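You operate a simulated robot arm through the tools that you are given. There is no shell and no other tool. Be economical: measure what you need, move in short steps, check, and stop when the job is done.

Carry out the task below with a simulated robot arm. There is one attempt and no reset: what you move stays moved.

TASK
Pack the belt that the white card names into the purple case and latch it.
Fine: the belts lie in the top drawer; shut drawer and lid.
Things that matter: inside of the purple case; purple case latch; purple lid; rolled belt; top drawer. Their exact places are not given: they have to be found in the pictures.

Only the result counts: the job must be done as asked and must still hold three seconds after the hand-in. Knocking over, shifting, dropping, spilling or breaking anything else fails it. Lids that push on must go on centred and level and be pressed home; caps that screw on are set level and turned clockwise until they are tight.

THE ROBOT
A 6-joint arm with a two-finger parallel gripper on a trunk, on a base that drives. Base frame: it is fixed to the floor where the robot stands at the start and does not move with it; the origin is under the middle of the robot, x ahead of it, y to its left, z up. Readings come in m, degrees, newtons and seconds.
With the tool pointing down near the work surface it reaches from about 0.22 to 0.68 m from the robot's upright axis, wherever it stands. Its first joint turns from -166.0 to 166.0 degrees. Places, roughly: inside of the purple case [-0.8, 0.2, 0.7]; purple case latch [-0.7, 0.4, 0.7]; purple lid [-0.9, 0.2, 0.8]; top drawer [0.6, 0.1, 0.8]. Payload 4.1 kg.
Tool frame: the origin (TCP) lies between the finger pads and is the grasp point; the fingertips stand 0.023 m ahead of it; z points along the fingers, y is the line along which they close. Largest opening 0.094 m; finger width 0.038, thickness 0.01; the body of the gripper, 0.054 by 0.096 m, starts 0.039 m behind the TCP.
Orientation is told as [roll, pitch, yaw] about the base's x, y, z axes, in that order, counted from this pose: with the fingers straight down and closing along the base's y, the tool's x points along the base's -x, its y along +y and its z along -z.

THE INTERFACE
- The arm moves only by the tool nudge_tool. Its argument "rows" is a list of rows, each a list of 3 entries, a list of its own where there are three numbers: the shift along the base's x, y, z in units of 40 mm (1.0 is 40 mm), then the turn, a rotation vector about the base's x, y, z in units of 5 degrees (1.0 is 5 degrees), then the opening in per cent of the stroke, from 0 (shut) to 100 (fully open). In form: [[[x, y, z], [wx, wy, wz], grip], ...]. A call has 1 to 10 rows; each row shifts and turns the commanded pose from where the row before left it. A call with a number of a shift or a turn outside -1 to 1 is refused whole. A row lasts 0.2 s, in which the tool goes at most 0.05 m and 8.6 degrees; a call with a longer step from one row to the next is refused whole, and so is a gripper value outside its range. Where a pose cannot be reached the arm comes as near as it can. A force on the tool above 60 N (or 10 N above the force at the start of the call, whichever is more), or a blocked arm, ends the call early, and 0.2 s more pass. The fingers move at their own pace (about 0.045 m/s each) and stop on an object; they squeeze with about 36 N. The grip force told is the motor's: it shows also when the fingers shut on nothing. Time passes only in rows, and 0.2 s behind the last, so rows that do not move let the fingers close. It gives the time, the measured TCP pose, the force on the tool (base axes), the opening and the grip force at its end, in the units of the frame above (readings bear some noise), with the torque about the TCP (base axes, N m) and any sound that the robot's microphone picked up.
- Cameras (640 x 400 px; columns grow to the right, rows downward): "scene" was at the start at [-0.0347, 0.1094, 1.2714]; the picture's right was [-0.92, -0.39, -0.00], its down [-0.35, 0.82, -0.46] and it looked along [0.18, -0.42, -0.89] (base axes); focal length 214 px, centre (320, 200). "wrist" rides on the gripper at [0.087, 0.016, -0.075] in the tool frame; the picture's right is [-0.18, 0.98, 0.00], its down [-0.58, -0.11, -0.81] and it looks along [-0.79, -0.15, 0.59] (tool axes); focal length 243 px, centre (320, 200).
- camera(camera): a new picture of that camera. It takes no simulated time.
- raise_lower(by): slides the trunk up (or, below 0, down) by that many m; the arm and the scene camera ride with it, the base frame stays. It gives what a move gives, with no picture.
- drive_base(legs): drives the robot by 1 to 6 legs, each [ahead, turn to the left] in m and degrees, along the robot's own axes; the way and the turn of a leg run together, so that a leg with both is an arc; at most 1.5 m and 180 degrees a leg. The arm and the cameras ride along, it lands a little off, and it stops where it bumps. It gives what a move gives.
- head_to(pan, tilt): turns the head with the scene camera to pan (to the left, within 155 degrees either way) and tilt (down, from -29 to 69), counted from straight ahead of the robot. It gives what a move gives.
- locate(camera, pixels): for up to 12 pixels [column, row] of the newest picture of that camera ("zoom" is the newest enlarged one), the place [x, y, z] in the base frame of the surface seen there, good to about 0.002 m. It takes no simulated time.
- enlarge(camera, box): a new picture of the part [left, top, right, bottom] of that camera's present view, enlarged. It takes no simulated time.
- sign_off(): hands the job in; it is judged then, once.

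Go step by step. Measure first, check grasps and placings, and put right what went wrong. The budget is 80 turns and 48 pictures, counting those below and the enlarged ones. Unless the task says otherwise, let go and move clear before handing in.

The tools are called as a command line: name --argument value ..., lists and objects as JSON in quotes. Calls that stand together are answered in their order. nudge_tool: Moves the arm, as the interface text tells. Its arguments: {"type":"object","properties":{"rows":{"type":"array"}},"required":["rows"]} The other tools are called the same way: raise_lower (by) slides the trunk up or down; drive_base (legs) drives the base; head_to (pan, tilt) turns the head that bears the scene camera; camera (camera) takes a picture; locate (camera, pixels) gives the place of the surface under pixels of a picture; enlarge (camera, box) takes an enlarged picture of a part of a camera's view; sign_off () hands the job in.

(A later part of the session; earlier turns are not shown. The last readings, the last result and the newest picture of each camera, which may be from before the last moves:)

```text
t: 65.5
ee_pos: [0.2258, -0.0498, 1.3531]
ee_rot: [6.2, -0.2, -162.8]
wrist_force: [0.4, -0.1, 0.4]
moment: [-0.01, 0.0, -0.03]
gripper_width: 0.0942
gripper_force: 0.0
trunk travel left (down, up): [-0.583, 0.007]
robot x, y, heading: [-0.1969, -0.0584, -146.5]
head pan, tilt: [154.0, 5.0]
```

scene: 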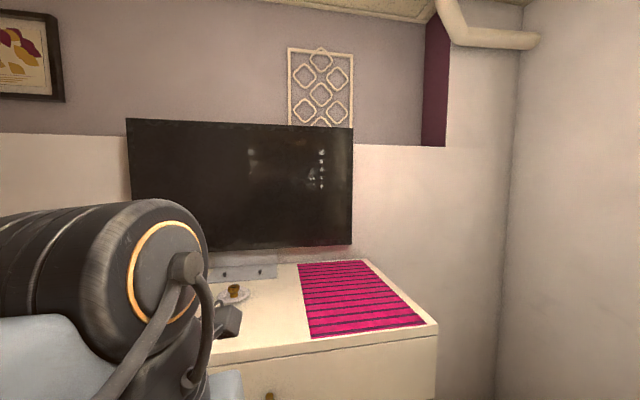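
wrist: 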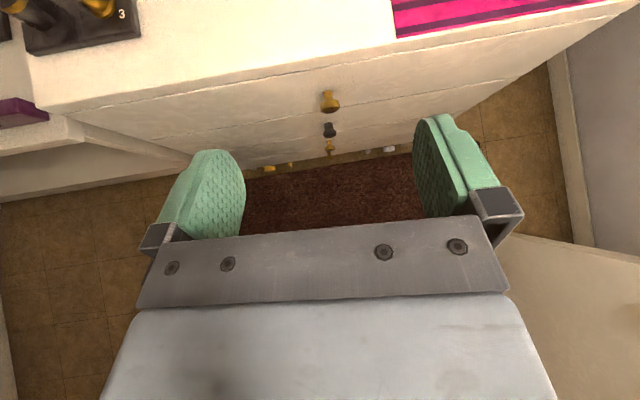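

With the trunk up the arm follows freely. Descend in front of the knob, tilting to ~35° and levelling the roll.

nudge_tool --rows '[[[0.26, 0.05, -1], [0.33, -0.63, 0], 100], [[0.26, 0.05, -1], [0.33, -0.63, 0], 100], [[0.26, 0.05, -1], [0.33, -0.63, 0], 100], [[0.26, 0.05, -1], [0.33, -0.63, 0], 100], [[0.26, 0.05, -1], [0.33, -0.63, 0], 100], [[0.26, 0.05, -1], [0.33, -0.63, 0], 100], [[0.26, 0.05, -1], [0.33, -0.63, 0], 100], [[0.26, 0.05, -1], [0.33, -0.63, 0], 100], [[0.26, 0.05, -1], [0.33, -0.63, 0], 100], [[0.26, 0.05, -1], [0.33, -0.63, 0], 100]]'

nudge_tool --rows '[[[0, 0, -0.8], [0, 0, 0], 100], [[0, 0, -0.8], [0, 0, 0], 100], [[0, 0, -0.6], [0, 0, 0], 100]]'

camera --camera "wrist"

```text
t: 67.9
ee_pos: [0.3503, -0.0301, 1.0528]
ee_rot: [1.5, 43.6, -163.2]
wrist_force: [0.2, 0.7, 0.4]
moment: [0.02, -0.02, 0.01]
gripper_width: 0.0939
gripper_force: 0.0
trunk travel left (down, up): [-0.583, 0.007]
robot x, y, heading: [-0.1967, -0.0589, -146.5]
head pan, tilt: [154.0, 5.0]
stopped in row 10: the arm was blocked; the commanded pose is now the measured one
```

```text
t: 68.7
ee_pos: [0.3734, -0.0289, 1.077]
ee_rot: [4.9, 52.8, -160.8]
wrist_force: [-1.2, -0.3, -0.1]
moment: [-0.04, 0.0, 0.01]
gripper_width: 0.094
gripper_force: 0.0
trunk travel left (down, up): [-0.583, 0.007]
robot x, y, heading: [-0.1969, -0.0585, -146.4]
head pan, tilt: [154.0, 5.0]
stopped in row 3: the arm was blocked; the commanded pose is now the measured one
```

```text
20 pictures are left
```

wrist: 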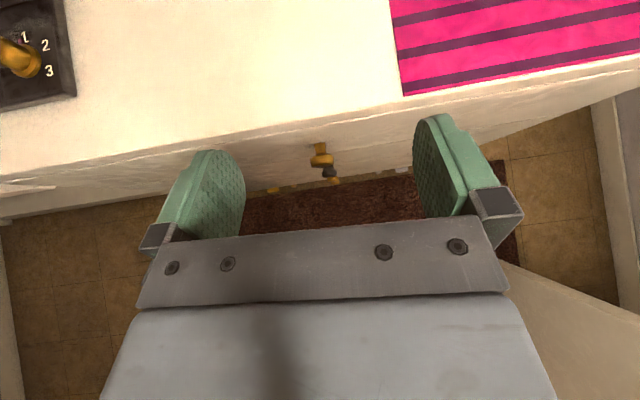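

Still the tower (z≈1.05 limit), so working over the back is hopeless; the arm must get to the front. With the trunk up I'll fold the forearm upright (tool level) so it passes over the mast, then swing joint 1 round.

nudge_tool --rows '[[[-0.45, -0.04, 0.85], [0, 0.16, 0], 100], [[-0.45, -0.04, 0.85], [0, 0.16, 0], 100], [[-0.45, -0.04, 0.85], [0, 0.16, 0], 100], [[-0.45, -0.04, 0.85], [0, 0.16, 0], 100], [[-0.45, -0.04, 0.85], [0, 0.16, 0], 100], [[-0.45, -0.04, 0.85], [0, 0.16, 0], 100], [[-0.45, -0.04, 0.85], [0, 0.16, 0], 100], [[-0.45, -0.04, 0.85], [0, 0.16, 0], 100], [[-0.45, -0.04, 0.85], [0, 0.16, 0], 100], [[-0.45, -0.04, 0.85], [0, 0.16, 0], 100]]'

nudge_tool --rows '[[[-0.3, -0.03, 0.85], [0, 0, 0], 100], [[-0.3, -0.03, 0.85], [0, 0, 0], 100], [[-0.3, -0.03, 0.85], [0, 0, 0], 100], [[-0.3, -0.03, 0.85], [0, 0, 0], 100], [[-0.3, -0.03, 0.85], [0, 0, 0], 100], [[-0.3, -0.03, 0.85], [0, 0, 0], 100], [[-0.3, -0.03, 0.85], [0, 0, 0], 100]]'

```text
t: 70.8
ee_pos: [0.1921, -0.0439, 1.4139]
ee_rot: [1.0, 44.8, -163.6]
wrist_force: [0.0, 0.1, 0.6]
moment: [0.0, 0.01, 0.01]
gripper_width: 0.0938
gripper_force: 0.1
trunk travel left (down, up): [-0.583, 0.007]
robot x, y, heading: [-0.1958, -0.062, -146.9]
head pan, tilt: [154.0, 5.0]
```

```text
t: 72.4
ee_pos: [0.1641, -0.048, 1.5549]
ee_rot: [-2.6, 32.3, -165.8]
wrist_force: [0.5, 0.8, 0.4]
moment: [0.01, 0.03, 0.01]
gripper_width: 0.0941
gripper_force: 0.1
out of reach, approached as far as the arm can: row 7
trunk travel left (down, up): [-0.583, 0.007]
robot x, y, heading: [-0.1966, -0.0633, -146.6]
head pan, tilt: [154.0, 5.0]
stopped in row 7: the arm was blocked; the commanded pose is now the measured one
```

Upward motion stalls, and the head kept jamming too: the forearm is probably rubbing the head. Shift the arm a few degrees away from the mast, then raise with the tool tilting outward.

nudge_tool --rows '[[[0, 0.5, -0.7], [0, 0, 0.7], 100], [[0, 0.6, -0.5], [0, 0, 0.7], 100], [[-0.1, 0.6, 0], [0, 0, 0.7], 100]]'

nudge_tool --rows '[[[-0.1, 0, 0.6], [0.1, -0.6, 0], 100], [[-0.1, 0, 0.6], [0.1, -0.6, 0], 100], [[-0.2, 0, 0.6], [0.1, -0.6, 0], 100], [[-0.2, 0, 0.6], [0.1, -0.6, 0], 100], [[-0.2, 0, 0.6], [0.1, -0.6, 0], 100], [[-0.2, 0, 0.6], [0.1, -0.6, 0], 100], [[-0.2, 0, 0.6], [0.1, -0.6, 0], 100], [[-0.2, 0, 0.6], [0.1, -0.6, 0], 100]]'

```text
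t: 73.2
ee_pos: [0.1518, 0.0184, 1.5109]
ee_rot: [-2.3, 33.1, -155.3]
wrist_force: [1.3, 0.1, 0.8]
moment: [-0.01, 0.0, -0.02]
gripper_width: 0.094
gripper_force: 0.2
trunk travel left (down, up): [-0.583, 0.007]
robot x, y, heading: [-0.195, -0.0638, -146.8]
head pan, tilt: [154.0, 5.0]
```

```text
t: 75.1
ee_pos: [0.1743, 0.0416, 1.5949]
ee_rot: [4.1, 45.0, -150.4]
wrist_force: [0.8, 1.0, -0.1]
moment: [-0.01, 0.03, -0.02]
gripper_width: 0.094
gripper_force: 0.0
out of reach, approached as far as the arm can: row 6, 7, 8
trunk travel left (down, up): [-0.583, 0.007]
robot x, y, heading: [-0.194, -0.0601, -146.8]
head pan, tilt: [154.0, 5.0]
stopped in row 8: the arm was blocked; the commanded pose is now the measured one
```

Better again but still limited. I need to see the arm's shape now: one view backward, one across the robot.

head_to --pan 150 --tilt 20

camera --camera "scene"

head_to --pan 0 --tilt 30

head_to --pan -100 --tilt 30

camera --camera "scene"

locate --camera "scene" --pixels '[[250, 320], [320, 320], [400, 320], [500, 320], [600, 320], [320, 250], [400, 250], [500, 250], [600, 250], [500, 180], [600, 180], [600, 100]]'

```text
t: 75.8
ee_pos: [0.173, 0.04, 1.593]
ee_rot: [4.0, 44.8, -150.9]
wrist_force: [-0.3, -0.2, 0.5]
moment: [-0.01, 0.01, 0.01]
gripper_width: 0.0938
gripper_force: 0.0
trunk travel left (down, up): [-0.583, 0.007]
robot x, y, heading: [-0.1948, -0.058, -146.6]
head pan, tilt: [150.0, 20.0]
```

```text
19 pictures are left
```

scene: 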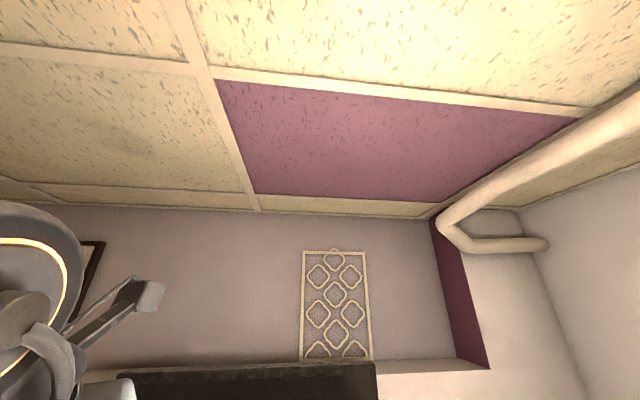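

```text
t: 78.2
ee_pos: [0.1726, 0.0391, 1.593]
ee_rot: [4.0, 44.6, -150.8]
wrist_force: [-0.2, -0.2, 0.4]
moment: [0.02, -0.01, 0.0]
gripper_width: 0.0938
gripper_force: 0.1
trunk travel left (down, up): [-0.583, 0.007]
robot x, y, heading: [-0.195, -0.0628, -147.2]
head pan, tilt: [0.0, 30.0]
```

```text
t: 79.9
ee_pos: [0.1734, 0.0398, 1.5929]
ee_rot: [3.9, 44.6, -150.8]
wrist_force: [0.1, -0.6, -0.8]
moment: [0.04, 0.02, -0.01]
gripper_width: 0.0941
gripper_force: 0.1
trunk travel left (down, up): [-0.583, 0.007]
robot x, y, heading: [-0.1931, -0.0581, -146.3]
head pan, tilt: [-100.0, 30.0]
```

```text
18 pictures are left
```

scene: 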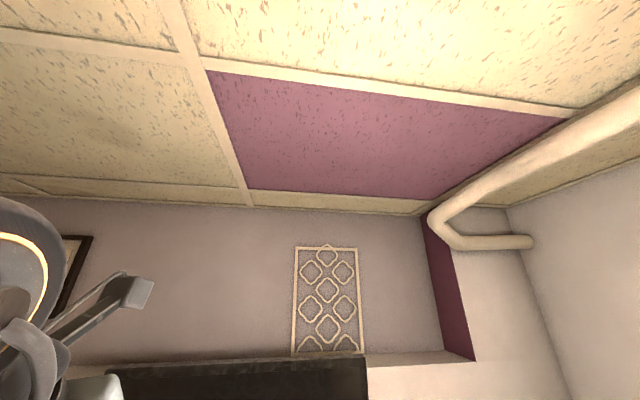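

```text
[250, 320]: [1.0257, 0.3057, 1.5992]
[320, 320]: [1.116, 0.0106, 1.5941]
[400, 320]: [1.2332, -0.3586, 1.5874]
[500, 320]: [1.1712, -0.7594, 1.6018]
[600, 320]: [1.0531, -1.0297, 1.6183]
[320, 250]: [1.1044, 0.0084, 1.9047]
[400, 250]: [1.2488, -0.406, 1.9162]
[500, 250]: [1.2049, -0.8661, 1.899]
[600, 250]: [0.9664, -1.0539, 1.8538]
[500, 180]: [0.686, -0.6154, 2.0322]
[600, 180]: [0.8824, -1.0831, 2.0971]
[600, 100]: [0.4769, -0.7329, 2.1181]
```

The head itself is pushed upward by the arm's ringed wrist cylinder (left, 40,300) — that contact is what blocks. Move outward and down, then rise at a larger radius beyond the head.

nudge_tool --rows '[[[0.6, 0.1, -0.9], [0, 0, 0], 100], [[0.6, 0.1, -0.9], [0, 0, 0], 100], [[0.8, 0.1, -0.7], [0, 0, 0], 100], [[0.9, 0.1, -0.4], [0, 0, 0], 100], [[0.9, 0.1, 0], [0, 0, 0], 100]]'

nudge_tool --rows '[[[0, 0, 0.9], [0, 0, 0], 100], [[0, 0, 0.9], [0, 0, 0], 100], [[0, 0, 0.9], [0, 0, 0], 100], [[0, 0, 0.9], [0, 0, 0], 100], [[0, 0, 0.9], [0, 0, 0], 100], [[0, 0, 0.9], [0, 0, 0], 100], [[0, 0, 0.9], [0, 0, 0], 100], [[0, 0, 0.9], [0, 0, 0], 100]]'

```text
t: 81.1
ee_pos: [0.3142, 0.0557, 1.49]
ee_rot: [4.9, 46.9, -150.2]
wrist_force: [0.6, -0.5, -0.8]
moment: [0.0, 0.02, 0.03]
gripper_width: 0.0938
gripper_force: 0.1
trunk travel left (down, up): [-0.583, 0.007]
robot x, y, heading: [-0.1975, -0.0606, -146.8]
head pan, tilt: [-100.0, 30.0]
```

```text
t: 83.1
ee_pos: [0.2247, 0.0325, 1.5591]
ee_rot: [2.8, 42.4, -150.9]
wrist_force: [0.3, 0.2, -0.5]
moment: [-0.01, 0.03, -0.02]
gripper_width: 0.0938
gripper_force: 0.0
out of reach, approached as far as the arm can: row 1, 2, 3, 4, 5, 6, 7, 8
trunk travel left (down, up): [-0.583, 0.007]
robot x, y, heading: [-0.1982, -0.055, -146.7]
head pan, tilt: [-100.0, 30.0]
stopped in row 8: the arm was blocked; the commanded pose is now the measured one
```

The readings fit a full-extension circle (shoulder ~z 1.26, wrist radius ~0.53), so the arm can stand straight up only by moving in along that circle. Follow it with the tool levelling out.

nudge_tool --rows '[[[-0.39, -0.088, 0.38], [0.2, -0.88, 0], 100], [[-0.39, -0.088, 0.38], [0.2, -0.88, 0], 100], [[-0.39, -0.088, 0.38], [0.2, -0.88, 0], 100], [[-0.39, -0.088, 0.38], [0.2, -0.88, 0], 100], [[-0.56, -0.127, 0.5], [0.165, -0.73, 0], 100], [[-0.56, -0.127, 0.5], [0.165, -0.73, 0], 100], [[-0.56, -0.127, 0.5], [0.165, -0.73, 0], 100], [[-0.56, -0.127, 0.5], [0.165, -0.73, 0], 100]]'

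```text
t: 84.1
ee_pos: [0.2394, 0.0423, 1.5295]
ee_rot: [4.8, 47.2, -148.9]
wrist_force: [0.4, -0.2, -0.3]
moment: [0.02, 0.01, -0.02]
gripper_width: 0.094
gripper_force: 0.0
trunk travel left (down, up): [-0.583, 0.007]
robot x, y, heading: [-0.1958, -0.0608, -146.8]
head pan, tilt: [-100.0, 30.0]
stopped in row 4: the arm was blocked; the commanded pose is now the measured one
```

Blocked by the head again. Retract outward, turn the head to look away to the left-front (pan 70), and check that it is free.

nudge_tool --rows '[[[0.7, 0.1, -0.4], [0, 0, 0], 100], [[0.7, 0.1, -0.4], [0, 0, 0], 100], [[0.7, 0.1, -0.4], [0, 0, 0], 100], [[0, 0.5, -0.5], [0, 0, 0.5], 100]]'

head_to --pan 90 --tilt 40

head_to --pan 75 --tilt 60

camera --camera "scene"

```text
t: 85.1
ee_pos: [0.3224, 0.0745, 1.4621]
ee_rot: [5.1, 47.5, -146.2]
wrist_force: [0.3, -0.5, -0.5]
moment: [-0.01, -0.01, 0.05]
gripper_width: 0.0938
gripper_force: 0.1
trunk travel left (down, up): [-0.583, 0.007]
robot x, y, heading: [-0.1955, -0.0601, -147.0]
head pan, tilt: [-100.0, 30.0]
```

```text
t: 87.9
ee_pos: [0.3231, 0.0716, 1.4625]
ee_rot: [5.0, 47.6, -146.3]
wrist_force: [-0.8, -0.2, -0.5]
moment: [0.0, -0.01, 0.0]
gripper_width: 0.0941
gripper_force: 0.1
trunk travel left (down, up): [-0.583, 0.007]
robot x, y, heading: [-0.1989, -0.06, -146.6]
head pan, tilt: [90.0, 40.0]
```

```text
t: 88.7
ee_pos: [0.3222, 0.0727, 1.4623]
ee_rot: [5.0, 47.5, -146.2]
wrist_force: [-0.7, 0.6, 0.8]
moment: [-0.01, -0.01, 0.0]
gripper_width: 0.0941
gripper_force: 0.0
trunk travel left (down, up): [-0.583, 0.007]
robot x, y, heading: [-0.1931, -0.0595, -146.6]
head pan, tilt: [75.0, 60.0]
```

```text
17 pictures are left
```

scene: 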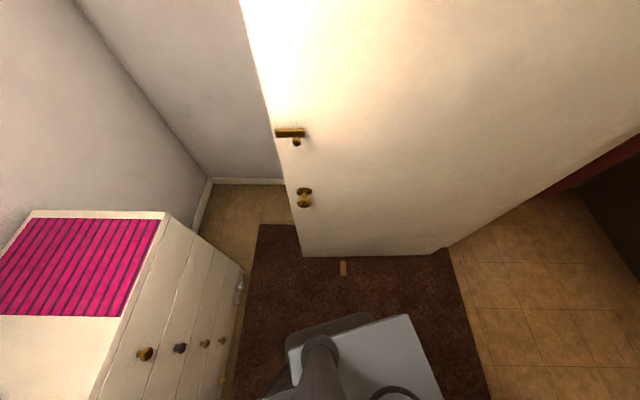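

The head is free now and turned away. Retry the climb along the circle.

nudge_tool --rows '[[[-0.65, -0.167, 0.57], [0.03, -0.12, 0], 100], [[-0.65, -0.167, 0.57], [0.03, -0.12, 0], 100], [[-0.65, -0.167, 0.57], [0.03, -0.12, 0], 100], [[-0.65, -0.167, 0.57], [0.03, -0.12, 0], 100], [[-0.6, -0.154, 0.75], [0.25, -0.97, 0], 100], [[-0.6, -0.154, 0.75], [0.25, -0.97, 0], 100], [[-0.6, -0.154, 0.75], [0.25, -0.97, 0], 100], [[-0.716, -0.184, 0.62], [0.25, -0.97, 0], 100], [[-0.716, -0.184, 0.62], [0.25, -0.97, 0], 100], [[-0.716, -0.184, 0.62], [0.25, -0.97, 0], 100]]'

```text
t: 90.9
ee_pos: [0.0552, 0.0089, 1.7184]
ee_rot: [47.7, 74.8, -107.5]
wrist_force: [0.4, -0.4, -1.0]
moment: [0.01, 0.01, 0.01]
gripper_width: 0.0939
gripper_force: 0.1
trunk travel left (down, up): [-0.583, 0.007]
robot x, y, heading: [-0.1945, -0.0607, -146.5]
head pan, tilt: [75.0, 60.0]
```

The arm now stands nearly upright at z 1.72. Finish the last bit up, then swing round clockwise over the mast.

nudge_tool --rows '[[[-0.65, -0.167, 0.34], [0.17, -0.65, 0], 100], [[-0.65, -0.167, 0.34], [0.17, -0.65, 0], 100]]'

```text
t: 91.5
ee_pos: [0.0043, -0.0052, 1.7448]
ee_rot: [73.7, 77.1, -82.3]
wrist_force: [-1.5, -0.7, 0.5]
moment: [0.02, 0.03, 0.0]
gripper_width: 0.094
gripper_force: 0.0
trunk travel left (down, up): [-0.583, 0.007]
robot x, y, heading: [-0.1955, -0.0576, -146.7]
head pan, tilt: [75.0, 60.0]
```

Swing clockwise, first 50°.

nudge_tool --rows '[[[0.101, -0.439, 0], [0, 0, -1], 100], [[0.063, -0.447, 0], [0, 0, -1], 100], [[0.024, -0.45, 0], [0, 0, -1], 100], [[-0.016, -0.451, 0], [0, 0, -1], 100], [[-0.055, -0.448, 0], [0, 0, -1], 100], [[-0.094, -0.441, 0], [0, 0, -1], 100], [[-0.132, -0.431, 0], [0, 0, -1], 100], [[-0.169, -0.418, 0], [0, 0, -1], 100], [[-0.205, -0.402, 0], [0, 0, -1], 100], [[-0.239, -0.382, 0], [0, 0, -1], 100]]'

```text
t: 93.7
ee_pos: [-0.0265, -0.1923, 1.7481]
ee_rot: [73.7, 77.0, -132.2]
wrist_force: [0.1, 0.2, -0.7]
moment: [0.01, -0.01, 0.01]
gripper_width: 0.0938
gripper_force: 0.1
out of reach, approached as far as the arm can: row 8, 9, 10
trunk travel left (down, up): [-0.583, 0.007]
robot x, y, heading: [-0.1937, -0.0615, -146.7]
head pan, tilt: [75.0, 60.0]
```

It passes over the mast. Continue the swing.

nudge_tool --rows '[[[-0.271, -0.36, 0], [0, 0, -1], 100], [[-0.302, -0.335, 0], [0, 0, -1], 100], [[-0.33, -0.308, 0], [0, 0, -1], 100], [[-0.355, -0.278, 0], [0, 0, -1], 100], [[-0.378, -0.246, 0], [0, 0, -1], 100], [[-0.398, -0.212, 0], [0, 0, -1], 100], [[-0.415, -0.176, 0], [0, 0, -1], 100], [[-0.429, -0.139, 0], [0, 0, -1], 100], [[-0.439, -0.101, 0], [0, 0, -1], 100], [[-0.447, -0.063, 0], [0, 0, -1], 100]]'

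nudge_tool --rows '[[[-0.45, -0.024, 0], [0, 0, -1], 100], [[-0.451, 0.016, 0], [0, 0, -1], 100], [[-0.448, 0.055, 0], [0, 0, -1], 100], [[-0.441, 0.094, 0], [0, 0, -1], 100], [[-0.431, 0.132, 0], [0, 0, -1], 100], [[-0.418, 0.169, 0], [0, 0, -1], 100], [[-0.402, 0.205, 0], [0, 0, -1], 100], [[-0.382, 0.239, 0], [0, 0, -1], 100], [[-0.36, 0.271, 0], [0, 0, -1], 100], [[-0.335, 0.302, 0], [0, 0, -1], 100]]'

```text
t: 95.9
ee_pos: [-0.1897, -0.2961, 1.7494]
ee_rot: [73.6, 77.0, 177.8]
wrist_force: [-0.5, 0.2, -0.1]
moment: [0.01, 0.01, 0.03]
gripper_width: 0.0942
gripper_force: 0.0
out of reach, approached as far as the arm can: row 1, 2, 3, 5, 8, 10
trunk travel left (down, up): [-0.583, 0.007]
robot x, y, heading: [-0.1945, -0.0601, -146.9]
head pan, tilt: [75.0, 60.0]
```

```text
t: 98.1
ee_pos: [-0.3536, -0.2405, 1.7503]
ee_rot: [73.6, 77.0, 127.6]
wrist_force: [0.5, -0.1, 0.2]
moment: [-0.01, 0.01, -0.04]
gripper_width: 0.0942
gripper_force: 0.1
trunk travel left (down, up): [-0.583, 0.007]
robot x, y, heading: [-0.1911, -0.0584, -146.5]
head pan, tilt: [75.0, 60.0]
```

The arm is in front (relative azimuth ~15°). Now turn the base to face the chest and lower the trunk again.

drive_base --legs '[[0, 164.3]]'

raise_lower --by -0.33

head_to --pan 0 --tilt 45

```text
t: 105.2
ee_pos: [0.0081, 0.0656, 1.749]
ee_rot: [73.6, 77.2, -68.4]
wrist_force: [-0.3, 0.1, 0.3]
moment: [0.04, -0.01, 0.03]
gripper_width: 0.094
gripper_force: 0.1
trunk travel left (down, up): [-0.583, 0.007]
robot x, y, heading: [-0.193, -0.0601, 17.4]
head pan, tilt: [75.0, 60.0]
```

```text
t: 108.5
ee_pos: [0.008, 0.0652, 1.4203]
ee_rot: [73.6, 77.1, -68.5]
wrist_force: [0.6, 0.1, -0.3]
moment: [-0.05, 0.02, 0.0]
gripper_width: 0.0942
gripper_force: 0.1
trunk travel left (down, up): [-0.253, 0.337]
robot x, y, heading: [-0.1937, -0.0588, 16.9]
head pan, tilt: [75.0, 60.0]
```

```text
t: 109.9
ee_pos: [0.008, 0.0655, 1.421]
ee_rot: [73.6, 77.1, -68.5]
wrist_force: [0.1, 0.1, 0.2]
moment: [-0.02, -0.01, 0.0]
gripper_width: 0.0939
gripper_force: 0.1
trunk travel left (down, up): [-0.253, 0.337]
robot x, y, heading: [-0.1937, -0.0612, 17.0]
head pan, tilt: [0.0, 45.0]
```

Tool now points level at azimuth 37°. Yaw, roll and pitch it to face the knob 30° downward while descending to the standoff [0.33,-0.03,0.853].

nudge_tool --rows '[[[0.5, -0.15, -0.89], [0, 0, -1], 100], [[0.5, -0.15, -0.89], [0, 0, -1], 100], [[0.5, -0.15, -0.89], [0, 0, -1], 100], [[0.5, -0.15, -0.89], [0, 0, -1], 100], [[0.5, -0.15, -0.89], [0.79, 0.25, 0], 100], [[0.5, -0.15, -0.89], [0.79, 0.25, 0], 100], [[0.5, -0.15, -0.89], [0.79, 0.25, 0], 100], [[0.5, -0.15, -0.89], [-0.27, 0.84, 0], 100]]'

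nudge_tool --rows '[[[0.5, -0.15, -0.89], [-0.27, 0.84, 0], 100], [[0.5, -0.15, -0.89], [-0.27, 0.84, 0], 100], [[0.5, -0.15, -0.89], [-0.27, 0.84, 0], 100], [[0.5, -0.15, -0.89], [-0.27, 0.84, 0], 100], [[0.5, -0.15, -0.89], [-0.27, 0.84, 0], 100], [[0.5, -0.15, -0.89], [0, 0, 0], 100], [[0.5, -0.15, -0.89], [0, 0, 0], 100], [[0.5, -0.15, -0.89], [0, 0, 0], 100]]'

camera --camera "scene"

```text
t: 110.6
ee_pos: [0.1336, 0.0872, 1.2997]
ee_rot: [42.7, 72.0, -110.1]
wrist_force: [-0.4, -0.3, 1.3]
moment: [0.0, -0.01, -0.05]
gripper_width: 0.094
gripper_force: 0.0
trunk travel left (down, up): [-0.253, 0.337]
robot x, y, heading: [-0.1957, -0.06, 17.4]
head pan, tilt: [0.0, 45.0]
stopped in row 3: the arm was blocked; the commanded pose is now the measured one
```

```text
t: 112.4
ee_pos: [0.2981, 0.0363, 1.0141]
ee_rot: [12.4, 54.2, -137.6]
wrist_force: [0.4, -0.1, -0.6]
moment: [-0.02, -0.02, -0.05]
gripper_width: 0.094
gripper_force: 0.0
trunk travel left (down, up): [-0.253, 0.337]
robot x, y, heading: [-0.1952, -0.0616, 16.8]
head pan, tilt: [0.0, 45.0]
```

```text
16 pictures are left
```

scene: 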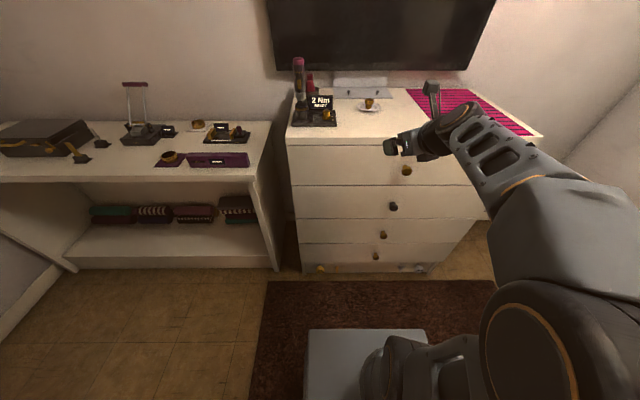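

The arm now works in front with a clear view; knob at (406,170). Align the tool and descend to the standoff, rechecking the knob.

locate --camera "scene" --pixels '[[406, 171], [403, 170], [409, 171], [406, 167], [406, 174], [340, 175]]'

nudge_tool --rows '[[[0.1, -0.31, -0.8], [0.28, 0.09, -0.58], 100], [[0.15, -0.31, -0.8], [0.28, 0.09, -0.58], 100], [[0.2, -0.31, -0.8], [0.28, 0.09, -0.58], 100], [[0.25, -0.31, -0.8], [0.28, 0.09, -0.58], 100], [[0.3, -0.31, -0.8], [0.28, 0.09, -0.58], 100]]'

camera --camera "wrist"

```text
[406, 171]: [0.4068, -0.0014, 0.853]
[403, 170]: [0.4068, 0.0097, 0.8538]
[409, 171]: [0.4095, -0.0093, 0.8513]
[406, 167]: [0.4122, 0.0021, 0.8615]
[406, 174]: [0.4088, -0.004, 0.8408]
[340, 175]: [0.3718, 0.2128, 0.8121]
```

```text
t: 113.6
ee_pos: [0.3336, -0.0239, 0.8531]
ee_rot: [-0.3, 55.5, -162.4]
wrist_force: [0.0, -0.2, 0.9]
moment: [-0.03, 0.01, -0.01]
gripper_width: 0.0938
gripper_force: 0.1
trunk travel left (down, up): [-0.253, 0.337]
robot x, y, heading: [-0.194, -0.0602, 17.5]
head pan, tilt: [0.0, 45.0]
```

```text
15 pictures are left
```

wrist: 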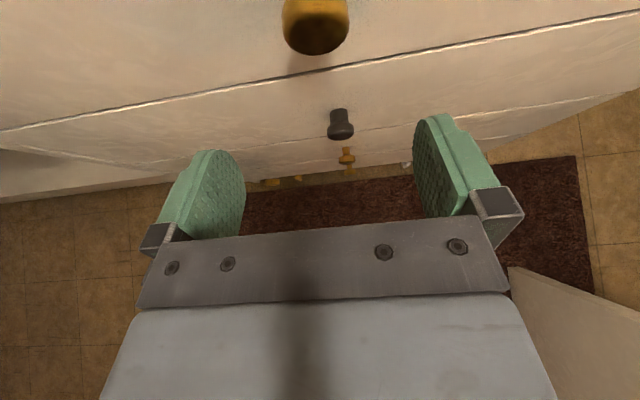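

Aligned; the knob is centred between the fingers. Advance 7.5 cm and close.

nudge_tool --rows '[[[0.6, 0.155, 0], [0, 0, 0], 100], [[0.6, 0.155, 0], [0, 0, 0], 100], [[0.6, 0.155, 0], [0, 0, 0], 100], [[0, 0, 0], [0, 0, 0], 0], [[0, 0, 0], [0, 0, 0], 0], [[0, 0, 0], [0, 0, 0], 0], [[0, 0, 0], [0, 0, 0], 0], [[0, 0, 0], [0, 0, 0], 0]]'

```text
t: 115.4
ee_pos: [0.4083, -0.0068, 0.8544]
ee_rot: [-0.1, 55.7, -162.7]
wrist_force: [9.1, -21.4, -0.5]
moment: [-0.4, -0.02, -0.52]
gripper_width: 0.0335
gripper_force: 45.1
trunk travel left (down, up): [-0.253, 0.337]
robot x, y, heading: [-0.1945, -0.0577, 16.9]
head pan, tilt: [0.0, 45.0]
```

Gripped (width 0.0335, 45 N). Pull straight out along the normal.

nudge_tool --rows '[[[-0.29, -0.15, 0], [0, 0, 0], 0], [[-0.57, -0.183, 0], [0, 0, 0], 0], [[-0.57, -0.183, 0], [0, 0, 0], 0], [[-0.57, -0.183, 0], [0, 0, 0], 0], [[-0.57, -0.183, 0], [0, 0, 0], 0], [[-0.57, -0.183, 0], [0, 0, 0], 0], [[-0.57, -0.183, 0], [0, 0, 0], 0], [[-0.57, -0.183, 0], [0, 0, 0], 0]]'

camera --camera "scene"

```text
t: 117.2
ee_pos: [0.2341, -0.0611, 0.8542]
ee_rot: [-0.1, 55.8, -162.4]
wrist_force: [1.7, -11.8, 17.8]
moment: [-0.29, -0.34, -0.24]
gripper_width: 0.0332
gripper_force: 45.2
trunk travel left (down, up): [-0.253, 0.337]
robot x, y, heading: [-0.1979, -0.0601, 17.2]
head pan, tilt: [0.0, 45.0]
```

```text
14 pictures are left
```

scene: 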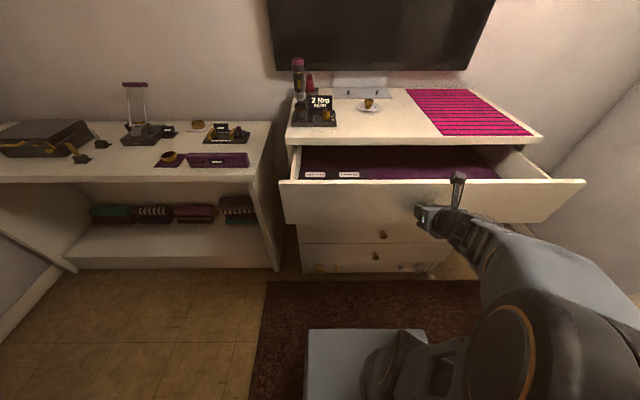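

The drawer opens well (0.18 m). Pull another 9 cm, then look inside.

nudge_tool --rows '[[[-0.55, -0.176, 0], [0, 0, 0], 0], [[-0.55, -0.176, 0], [0, 0, 0], 0], [[-0.55, -0.176, 0], [0, 0, 0], 0], [[-0.55, -0.176, 0], [0, 0, 0], 0]]'

enlarge --camera "scene" --box '[270, 110, 590, 310]'

```text
t: 118.0
ee_pos: [0.1923, -0.0733, 0.8547]
ee_rot: [-2.7, 53.7, -162.3]
wrist_force: [-10.1, 24.5, -17.5]
moment: [0.7, -0.57, 0.39]
gripper_width: 0.0336
gripper_force: 44.6
out of reach, approached as far as the arm can: row 2, 3
trunk travel left (down, up): [-0.253, 0.337]
robot x, y, heading: [-0.197, -0.0623, 17.9]
head pan, tilt: [0.0, 45.0]
stopped in row 3: the force on the tool passed its limit at 71 N (the readings are from after the stop); the commanded pose is now the measured one
```

```text
2.00 times, centred on (430, 210) of scene
```

zoom: 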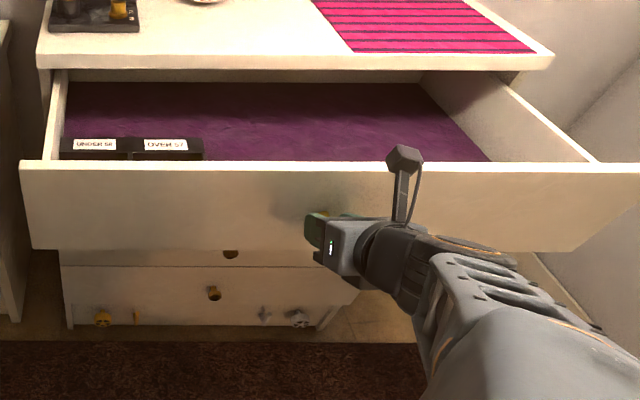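

Open ~0.22 m. Inside at front-left is a black organiser with two labels (95,145),(165,145 zoom). Let go, rise clear, and raise the trunk for a look in.

nudge_tool --rows '[[[0, 0, 0], [0, 0, 0], 100], [[0, 0, 0], [0, 0, 0], 100], [[0, 0, 0], [0, 0, 0], 100], [[0, 0, 0], [0, 0, 0], 100], [[-0.1, -0.03, 0.6], [0, 0, 0], 100], [[0, 0, 0.9], [0, 0, 0], 100], [[0, 0, 0.9], [0, 0, 0], 100], [[0, -0.3, 0.9], [0, 0, 0], 100], [[0, -0.5, 0.7], [0, 0, 0], 100]]'

raise_lower --by 0.2

head_to --pan 5 --tilt 60

camera --camera "scene"

```text
t: 120.0
ee_pos: [0.1855, -0.1104, 1.0157]
ee_rot: [-1.9, 54.4, -162.4]
wrist_force: [0.3, 0.5, 1.0]
moment: [-0.02, 0.0, -0.02]
gripper_width: 0.094
gripper_force: 0.1
trunk travel left (down, up): [-0.253, 0.337]
robot x, y, heading: [-0.1914, -0.0625, 17.7]
head pan, tilt: [0.0, 45.0]
```

```text
t: 122.2
ee_pos: [0.185, -0.1107, 1.2142]
ee_rot: [-2.0, 54.4, -162.4]
wrist_force: [0.0, 0.0, -0.6]
moment: [-0.04, 0.03, 0.01]
gripper_width: 0.094
gripper_force: 0.0
trunk travel left (down, up): [-0.453, 0.137]
robot x, y, heading: [-0.1945, -0.0609, 17.2]
head pan, tilt: [0.0, 45.0]
```

```text
t: 122.9
ee_pos: [0.186, -0.1107, 1.2147]
ee_rot: [-2.0, 54.4, -162.4]
wrist_force: [0.3, 0.1, -0.1]
moment: [-0.01, 0.0, -0.02]
gripper_width: 0.094
gripper_force: 0.1
trunk travel left (down, up): [-0.453, 0.137]
robot x, y, heading: [-0.1962, -0.0617, 17.6]
head pan, tilt: [5.0, 60.0]
```

```text
12 pictures are left
```

scene: 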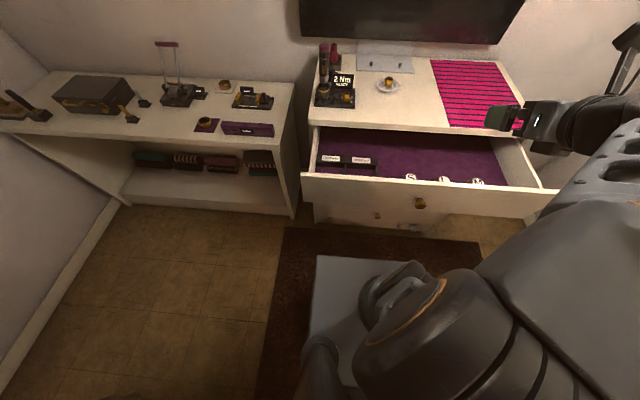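

Three belts with S/L/M marks show just behind the drawer front at (411,176),(445,180),(478,182). Enlarge.

enlarge --camera "scene" --box '[380, 140, 540, 220]'

locate --camera "scene" --pixels '[[411, 176], [445, 180], [478, 182], [445, 177], [440, 180], [450, 181], [420, 203], [430, 160], [400, 192], [500, 196]]'

```text
4.00 times, centred on (460, 180) of scene
```

zoom: 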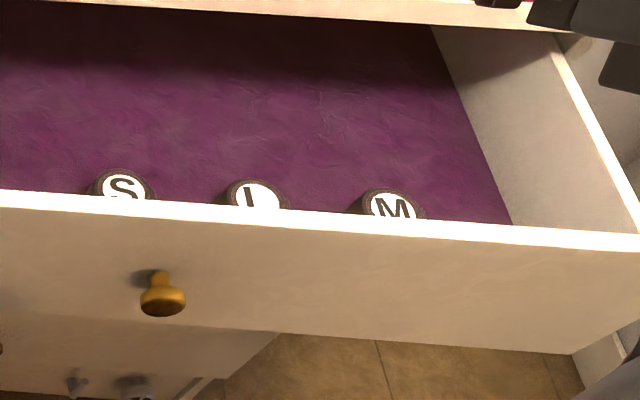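

```text
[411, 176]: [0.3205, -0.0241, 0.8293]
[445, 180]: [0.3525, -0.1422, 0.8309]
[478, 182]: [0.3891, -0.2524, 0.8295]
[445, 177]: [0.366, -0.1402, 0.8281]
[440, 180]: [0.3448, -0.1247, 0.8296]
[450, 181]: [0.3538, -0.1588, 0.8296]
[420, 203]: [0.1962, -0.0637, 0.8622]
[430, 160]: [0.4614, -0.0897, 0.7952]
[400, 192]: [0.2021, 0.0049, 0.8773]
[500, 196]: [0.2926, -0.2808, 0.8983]
```

"L" is the middle one: disc top z≈0.83, floor 0.795, centre ≈[0.343,-0.148]. Lower the trunk and bring the tool vertical above it.

raise_lower --by -0.195

nudge_tool --rows '[[[0.35, -0.08, 0.3], [-0.3, 0.945, 0], 100], [[0.35, -0.08, 0.2], [-0.3, 0.945, 0], 100], [[0.35, -0.08, 0.2], [-0.3, 0.945, 0], 100], [[0.35, -0.08, 0], [-0.3, 0.945, 0], 100], [[0.35, -0.08, 0], [-0.3, 0.945, 0], 100], [[0.35, -0.08, 0], [-0.3, 0.945, 0], 100], [[0.35, -0.08, 0], [-0.3, 0.945, 0], 100], [[0.35, -0.08, 0], [-0.3, 0.945, 0], 100], [[0.35, -0.08, 0], [-0.3, 0.945, 0], 100], [[0.35, -0.08, 0], [-0.3, 0.945, 0], 100]]'

nudge_tool --rows '[[[0.2, -0.05, -0.3], [-0.27, 0.88, 0], 100], [[0, 0, -0.5], [0, 0, 0], 100]]'

camera --camera "wrist"

```text
t: 125.0
ee_pos: [0.1853, -0.1114, 1.0198]
ee_rot: [-2.0, 54.4, -162.3]
wrist_force: [0.5, 0.1, -0.3]
moment: [0.01, 0.04, 0.01]
gripper_width: 0.0937
gripper_force: 0.0
trunk travel left (down, up): [-0.258, 0.332]
robot x, y, heading: [-0.1948, -0.0605, 17.5]
head pan, tilt: [5.0, 60.0]
```

```text
t: 127.2
ee_pos: [0.326, -0.1432, 1.048]
ee_rot: [-1.9, 4.8, -162.4]
wrist_force: [-0.8, 0.2, -0.3]
moment: [-0.01, -0.02, -0.02]
gripper_width: 0.0939
gripper_force: 0.1
trunk travel left (down, up): [-0.258, 0.332]
robot x, y, heading: [-0.1933, -0.063, 17.5]
head pan, tilt: [5.0, 60.0]
```

```text
t: 127.8
ee_pos: [0.3346, -0.1429, 1.0156]
ee_rot: [-2.1, 0.2, -162.4]
wrist_force: [0.1, 0.1, -0.4]
moment: [-0.02, 0.03, 0.01]
gripper_width: 0.0942
gripper_force: 0.1
trunk travel left (down, up): [-0.258, 0.332]
robot x, y, heading: [-0.1942, -0.0577, 17.7]
head pan, tilt: [5.0, 60.0]
```

```text
10 pictures are left
```

wrist: 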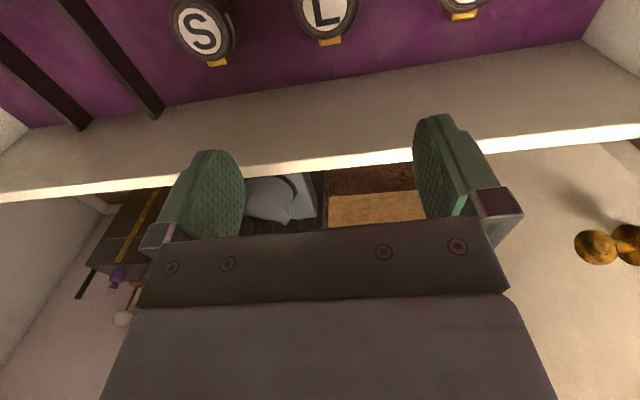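

Wrist view shows L at (325,12), with a gold buckle toward the drawer front. Locate it (pictures: 10 left, locate is free).

locate --camera "wrist" --pixels '[[325, 12], [300, 12], [353, 12], [325, 34], [330, 41], [300, 25], [205, 30], [310, 2], [345, 2], [320, 110], [320, 170]]'

```text
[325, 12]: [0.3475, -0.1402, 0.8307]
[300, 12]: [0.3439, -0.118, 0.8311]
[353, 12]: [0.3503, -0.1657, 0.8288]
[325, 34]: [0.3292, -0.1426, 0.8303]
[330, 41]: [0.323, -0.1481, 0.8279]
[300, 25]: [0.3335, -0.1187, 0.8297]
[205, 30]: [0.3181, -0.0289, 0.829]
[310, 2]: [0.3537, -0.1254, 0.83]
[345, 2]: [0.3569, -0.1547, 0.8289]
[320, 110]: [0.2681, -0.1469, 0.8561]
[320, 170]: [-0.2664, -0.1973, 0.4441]
```

L disc centre ≈[0.351,-0.141], diameter ~0.05. Go down to z 0.823 and close.

nudge_tool --rows '[[[0.4, 0.03, -0.6], [0.4, 0.1, 0], 100], [[0, 0, -0.9], [0, 0, 0], 100], [[0, 0, -0.9], [0, 0, 0], 100], [[0, 0, -0.9], [0, 0, 0], 100], [[0, 0, -0.9], [0, 0, 0], 100], [[0, 0, -0.6], [0, 0, 0], 100], [[0, 0, 0], [0, 0, 0], 0], [[0, 0, 0], [0, 0, 0], 0], [[0, 0, 0], [0, 0, 0], 0], [[0, 0, 0], [0, 0, 0], 0]]'

nudge_tool --rows '[[[0, 0, 0], [0, 0, 0], 0], [[0, 0, 0.5], [0, 0, 0], 0], [[0, 0, 0.9], [0, 0, 0], 0], [[0, 0, 0.9], [0, 0, 0], 0], [[0, 0, 0.9], [0, 0, 0], 0], [[0, 0, 0.9], [0, 0, 0], 0], [[0, 0, 0.9], [0, 0, 0], 0]]'

camera --camera "wrist"

```text
t: 130.1
ee_pos: [0.3495, -0.144, 0.8233]
ee_rot: [-4.0, 0.4, -162.4]
wrist_force: [0.7, -0.1, -0.2]
moment: [0.02, 0.03, -0.04]
gripper_width: 0.0545
gripper_force: 36.1
trunk travel left (down, up): [-0.258, 0.332]
robot x, y, heading: [-0.1951, -0.0627, 17.6]
head pan, tilt: [5.0, 60.0]
```

```text
t: 131.7
ee_pos: [0.3482, -0.1441, 1.0249]
ee_rot: [-4.1, 0.4, -162.4]
wrist_force: [0.6, -0.2, -1.2]
moment: [-0.02, 0.0, -0.04]
gripper_width: 0.0549
gripper_force: 35.3
trunk travel left (down, up): [-0.258, 0.332]
robot x, y, heading: [-0.1944, -0.0634, 17.6]
head pan, tilt: [5.0, 60.0]
```

```text
9 pictures are left
```

wrist: 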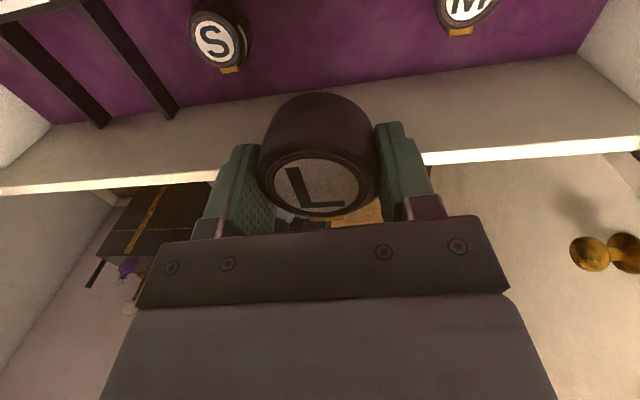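

Belt L is firmly held. Retract up and in, back off slightly and turn to face the sideboard.

nudge_tool --rows '[[[-0.2, 0, 0.9], [0, 0, 0], 0], [[-0.6, 0, 0.9], [0, 0, 0], 0], [[-0.8, 0, 0.8], [0, 0, 0], 0], [[-0.8, 0, 0.8], [0, 0, 0], 0], [[-0.8, 0, 0.8], [0, 0, 0], 0], [[-0.3, 0, 0.3], [0, 0, 0], 0]]'

drive_base --legs '[[-0.06, 0], [0, 162.4]]'

head_to --pan 0 --tilt 50

camera --camera "scene"

```text
t: 133.1
ee_pos: [0.1855, -0.1338, 1.1289]
ee_rot: [-4.0, 0.6, -162.4]
wrist_force: [0.0, 0.2, -0.7]
moment: [-0.04, 0.03, 0.0]
gripper_width: 0.0545
gripper_force: 36.1
out of reach, approached as far as the arm can: row 2, 3, 4, 5, 6
trunk travel left (down, up): [-0.258, 0.332]
robot x, y, heading: [-0.1931, -0.0618, 17.4]
head pan, tilt: [5.0, 60.0]
```

```text
t: 140.6
ee_pos: [-0.5874, 0.1163, 1.1285]
ee_rot: [-4.0, 0.5, -1.7]
wrist_force: [0.2, 0.9, -0.9]
moment: [-0.01, -0.02, -0.02]
gripper_width: 0.0549
gripper_force: 35.8
trunk travel left (down, up): [-0.258, 0.332]
robot x, y, heading: [-0.2519, -0.0809, 178.4]
head pan, tilt: [5.0, 60.0]
```

```text
t: 141.3
ee_pos: [-0.5874, 0.116, 1.1288]
ee_rot: [-3.9, 0.5, -1.7]
wrist_force: [-1.5, 0.7, -1.5]
moment: [0.02, 0.0, -0.03]
gripper_width: 0.0548
gripper_force: 36.0
trunk travel left (down, up): [-0.258, 0.332]
robot x, y, heading: [-0.2522, -0.076, 178.3]
head pan, tilt: [0.0, 50.0]
```

```text
8 pictures are left
```

scene: 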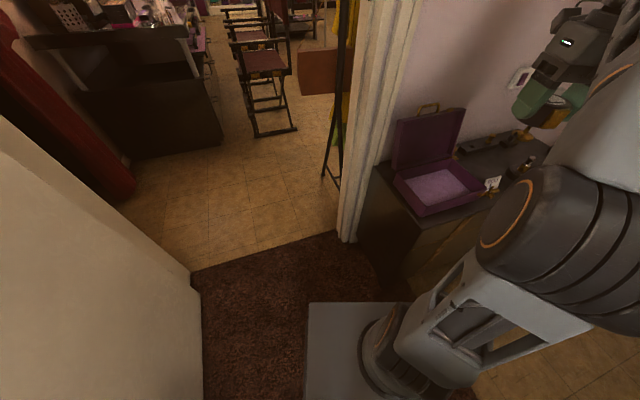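

Excellent view of the case. Enlarge and measure it.

enlarge --camera "scene" --box '[380, 100, 540, 220]'

```text
3.33 times, centred on (460, 160) of scene
```

zoom: 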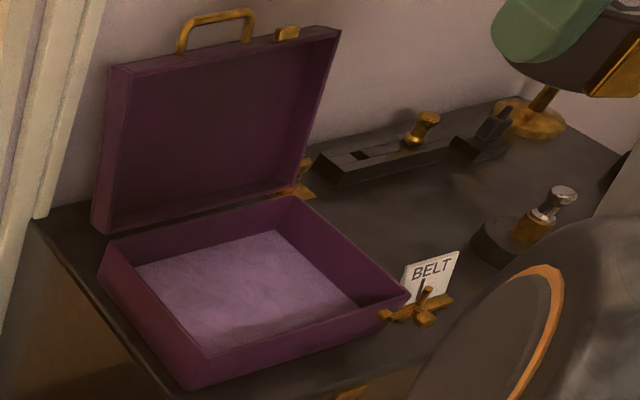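

locate --camera "zoom" --pixels '[[245, 290], [195, 375], [408, 295], [102, 262], [290, 198], [385, 315], [425, 298], [100, 228], [110, 72], [338, 32], [288, 33], [300, 188]]'

locate --camera "zoom" --pixels '[[215, 350], [355, 305], [140, 265], [275, 232], [190, 340], [215, 15], [200, 130], [427, 292], [420, 318], [440, 303], [300, 350], [395, 312]]'

```text
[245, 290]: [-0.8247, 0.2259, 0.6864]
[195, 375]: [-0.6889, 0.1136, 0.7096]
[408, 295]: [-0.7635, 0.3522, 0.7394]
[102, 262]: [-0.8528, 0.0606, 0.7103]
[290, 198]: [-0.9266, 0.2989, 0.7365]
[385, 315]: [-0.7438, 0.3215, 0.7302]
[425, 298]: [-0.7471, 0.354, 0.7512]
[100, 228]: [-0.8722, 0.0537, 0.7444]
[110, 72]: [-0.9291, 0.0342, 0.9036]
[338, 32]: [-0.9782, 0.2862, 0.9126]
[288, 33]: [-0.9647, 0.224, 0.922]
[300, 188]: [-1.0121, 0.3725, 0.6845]
```

```text
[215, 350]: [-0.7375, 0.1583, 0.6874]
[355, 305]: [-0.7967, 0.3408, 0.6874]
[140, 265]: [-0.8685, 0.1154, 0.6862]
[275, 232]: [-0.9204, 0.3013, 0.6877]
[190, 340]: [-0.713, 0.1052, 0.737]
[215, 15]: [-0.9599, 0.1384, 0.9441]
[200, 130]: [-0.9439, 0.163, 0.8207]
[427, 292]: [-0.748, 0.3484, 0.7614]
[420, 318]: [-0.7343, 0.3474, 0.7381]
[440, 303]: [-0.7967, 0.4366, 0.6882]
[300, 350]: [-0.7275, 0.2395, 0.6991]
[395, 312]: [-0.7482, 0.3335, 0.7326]
```

Interior centre ≈[-0.831,0.229,0.687], rim z 0.738, case yawed ~17°; a gold cross-shaped latch is at the front right corner ≈[-0.745,0.345,0.745]. Check the robot's front plate and the sideboard's extents before driving closer.

locate --camera "scene" --pixels '[[365, 304], [312, 304], [410, 306], [310, 390], [372, 175], [358, 238], [410, 215], [344, 238], [440, 240], [200, 270]]'

```text
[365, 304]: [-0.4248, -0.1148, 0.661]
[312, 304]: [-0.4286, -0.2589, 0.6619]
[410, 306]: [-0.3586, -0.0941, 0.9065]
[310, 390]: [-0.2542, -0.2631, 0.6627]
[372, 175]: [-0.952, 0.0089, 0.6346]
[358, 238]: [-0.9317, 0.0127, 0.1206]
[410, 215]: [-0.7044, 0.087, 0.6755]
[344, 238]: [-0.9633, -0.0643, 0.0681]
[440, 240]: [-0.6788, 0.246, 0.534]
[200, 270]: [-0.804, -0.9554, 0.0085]
```

The plate reaches 0.175 m ahead of the axis, so 0.15 m forward leaves ~0.1 m to the sideboard. Drive closer and bring the belt over the case.

drive_base --legs '[[0.15, 0]]'

nudge_tool --rows '[[[-0.2, 0.46, -0.4], [0.115, 0, 0], 0], [[-0.2, 0.46, -0.6], [0.115, 0, 0], 0], [[-0.2, 0.46, -0.8], [0.115, 0, 0], 0], [[-0.2, 0.46, -0.8], [0.115, 0, 0], 0], [[-0.2, 0.46, -0.8], [0.115, 0, 0], 0], [[-0.2, 0.46, -0.8], [0.115, 0, 0], 0], [[-0.2, 0.46, -0.8], [0.115, 0, 0], 0]]'

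```text
t: 142.8
ee_pos: [-0.7237, 0.1202, 1.127]
ee_rot: [-4.1, 0.4, -2.2]
wrist_force: [0.7, -0.1, -0.9]
moment: [-0.02, -0.03, 0.01]
gripper_width: 0.0549
gripper_force: 36.0
trunk travel left (down, up): [-0.258, 0.332]
robot x, y, heading: [-0.391, -0.0748, 177.7]
head pan, tilt: [0.0, 50.0]
stopped in leg 1: the robot was blocked; the commanded pose is now the measured one
```

```text
t: 144.4
ee_pos: [-0.777, 0.2505, 0.9281]
ee_rot: [0.0, 0.5, -2.0]
wrist_force: [-0.9, 0.3, -1.7]
moment: [0.02, 0.05, -0.03]
gripper_width: 0.0547
gripper_force: 36.0
trunk travel left (down, up): [-0.258, 0.332]
robot x, y, heading: [-0.393, -0.0773, 177.7]
head pan, tilt: [0.0, 50.0]
```

The base touched something at the end of the drive. Check that the case didn't shift and where the belt hangs.

camera --camera "scene"

```text
6 pictures are left
```

scene: 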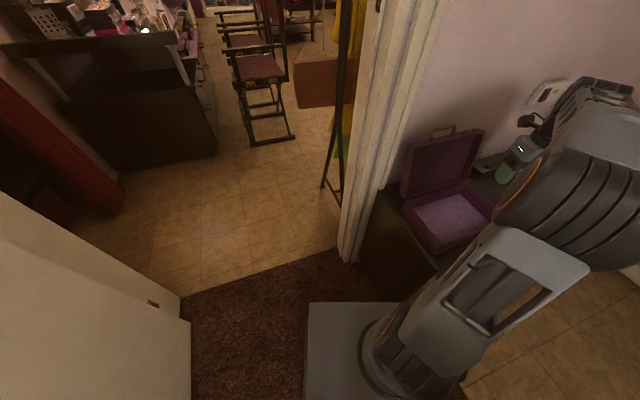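

locate --camera "scene" --pixels '[[440, 212], [413, 205], [430, 232], [404, 140], [482, 132], [425, 248], [445, 130], [475, 205]]'

```text
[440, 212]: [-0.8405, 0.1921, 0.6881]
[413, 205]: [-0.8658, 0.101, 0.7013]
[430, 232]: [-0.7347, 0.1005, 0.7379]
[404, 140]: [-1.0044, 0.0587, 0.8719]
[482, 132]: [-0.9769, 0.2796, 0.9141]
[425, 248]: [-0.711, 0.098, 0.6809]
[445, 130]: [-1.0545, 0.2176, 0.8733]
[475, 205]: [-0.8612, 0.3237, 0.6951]
```

The case hasn't moved (lid corner same). Centre over the interior and lower the belt to the floor, then release.

nudge_tool --rows '[[[-0.62, -0.31, -0.3], [0, 0, 0], 0], [[0, 0, -0.85], [0, 0, 0], 0], [[0, 0, -0.85], [0, 0, 0], 0], [[0, 0, -0.85], [0, 0, 0], 0], [[0, 0, -0.85], [0, 0, 0], 0], [[0, 0, -0.85], [0, 0, 0], 0], [[0, 0, -0.65], [0, 0, 0], 0], [[0, 0, 0], [0, 0, 0], 0]]'

```text
t: 146.2
ee_pos: [-0.8047, 0.2388, 0.7202]
ee_rot: [0.0, 0.5, -1.9]
wrist_force: [0.3, 0.5, -1.6]
moment: [-0.01, 0.0, -0.07]
gripper_width: 0.0548
gripper_force: 35.7
trunk travel left (down, up): [-0.258, 0.332]
robot x, y, heading: [-0.3914, -0.0827, 177.8]
head pan, tilt: [0.0, 50.0]
```

Lower 4 mm, release, rise and look with the wrist camera at belt and latch.

nudge_tool --rows '[[[0, 0, -0.1], [0, 0, 0], 0], [[0, 0, 0], [0, 0, 0], 100], [[0, 0, 0], [0, 0, 0], 100], [[0, 0, 0], [0, 0, 0], 100], [[0, 0, 0.5], [0, 0, 0], 100], [[0, 0, 0.9], [0, 0, 0], 100], [[0, 0, 0.9], [0, 0, 0], 100], [[0, 0.3, 0.9], [0, 0, 0], 100], [[0, 0.6, 0.9], [0, 0, 0], 100], [[0, 0.5, 0.9], [0, 0, 0], 100]]'

camera --camera "wrist"

```text
t: 148.4
ee_pos: [-0.8026, 0.2924, 0.92]
ee_rot: [0.1, 0.6, -2.0]
wrist_force: [0.0, -0.6, 0.1]
moment: [0.01, -0.01, -0.01]
gripper_width: 0.094
gripper_force: 0.1
trunk travel left (down, up): [-0.258, 0.332]
robot x, y, heading: [-0.3865, -0.0782, 177.9]
head pan, tilt: [0.0, 50.0]
```

```text
5 pictures are left
```

wrist: 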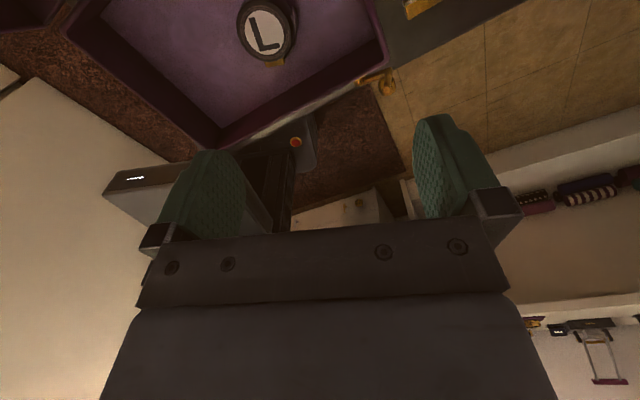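

The belt lies in the case. Enlarge the latch at (380,82).

enlarge --camera "wrist" --box '[330, 40, 426, 100]'

locate --camera "zoom" --pixels '[[180, 280], [260, 260], [330, 230], [380, 280], [395, 310], [370, 340], [430, 290], [360, 180], [300, 150], [100, 320]]'

```text
6.67 times, centred on (378, 70) of wrist
```

zoom: 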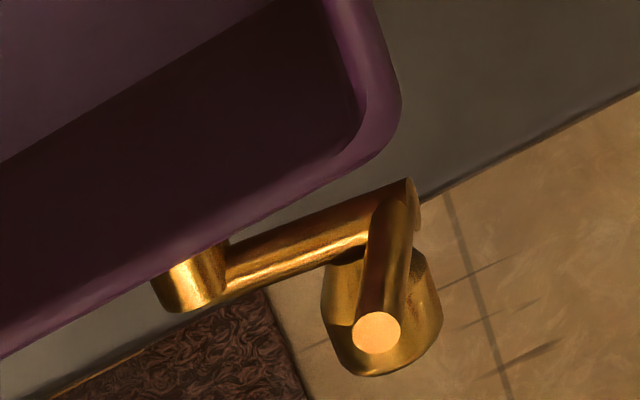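

```text
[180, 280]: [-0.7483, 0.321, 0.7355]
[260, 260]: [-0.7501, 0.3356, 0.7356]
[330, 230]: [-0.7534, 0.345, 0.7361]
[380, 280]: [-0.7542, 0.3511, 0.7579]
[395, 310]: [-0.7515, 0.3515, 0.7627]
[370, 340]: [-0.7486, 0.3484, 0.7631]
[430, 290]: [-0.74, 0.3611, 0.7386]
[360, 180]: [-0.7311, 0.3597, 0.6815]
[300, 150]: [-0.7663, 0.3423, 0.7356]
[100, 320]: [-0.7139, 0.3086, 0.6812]
```

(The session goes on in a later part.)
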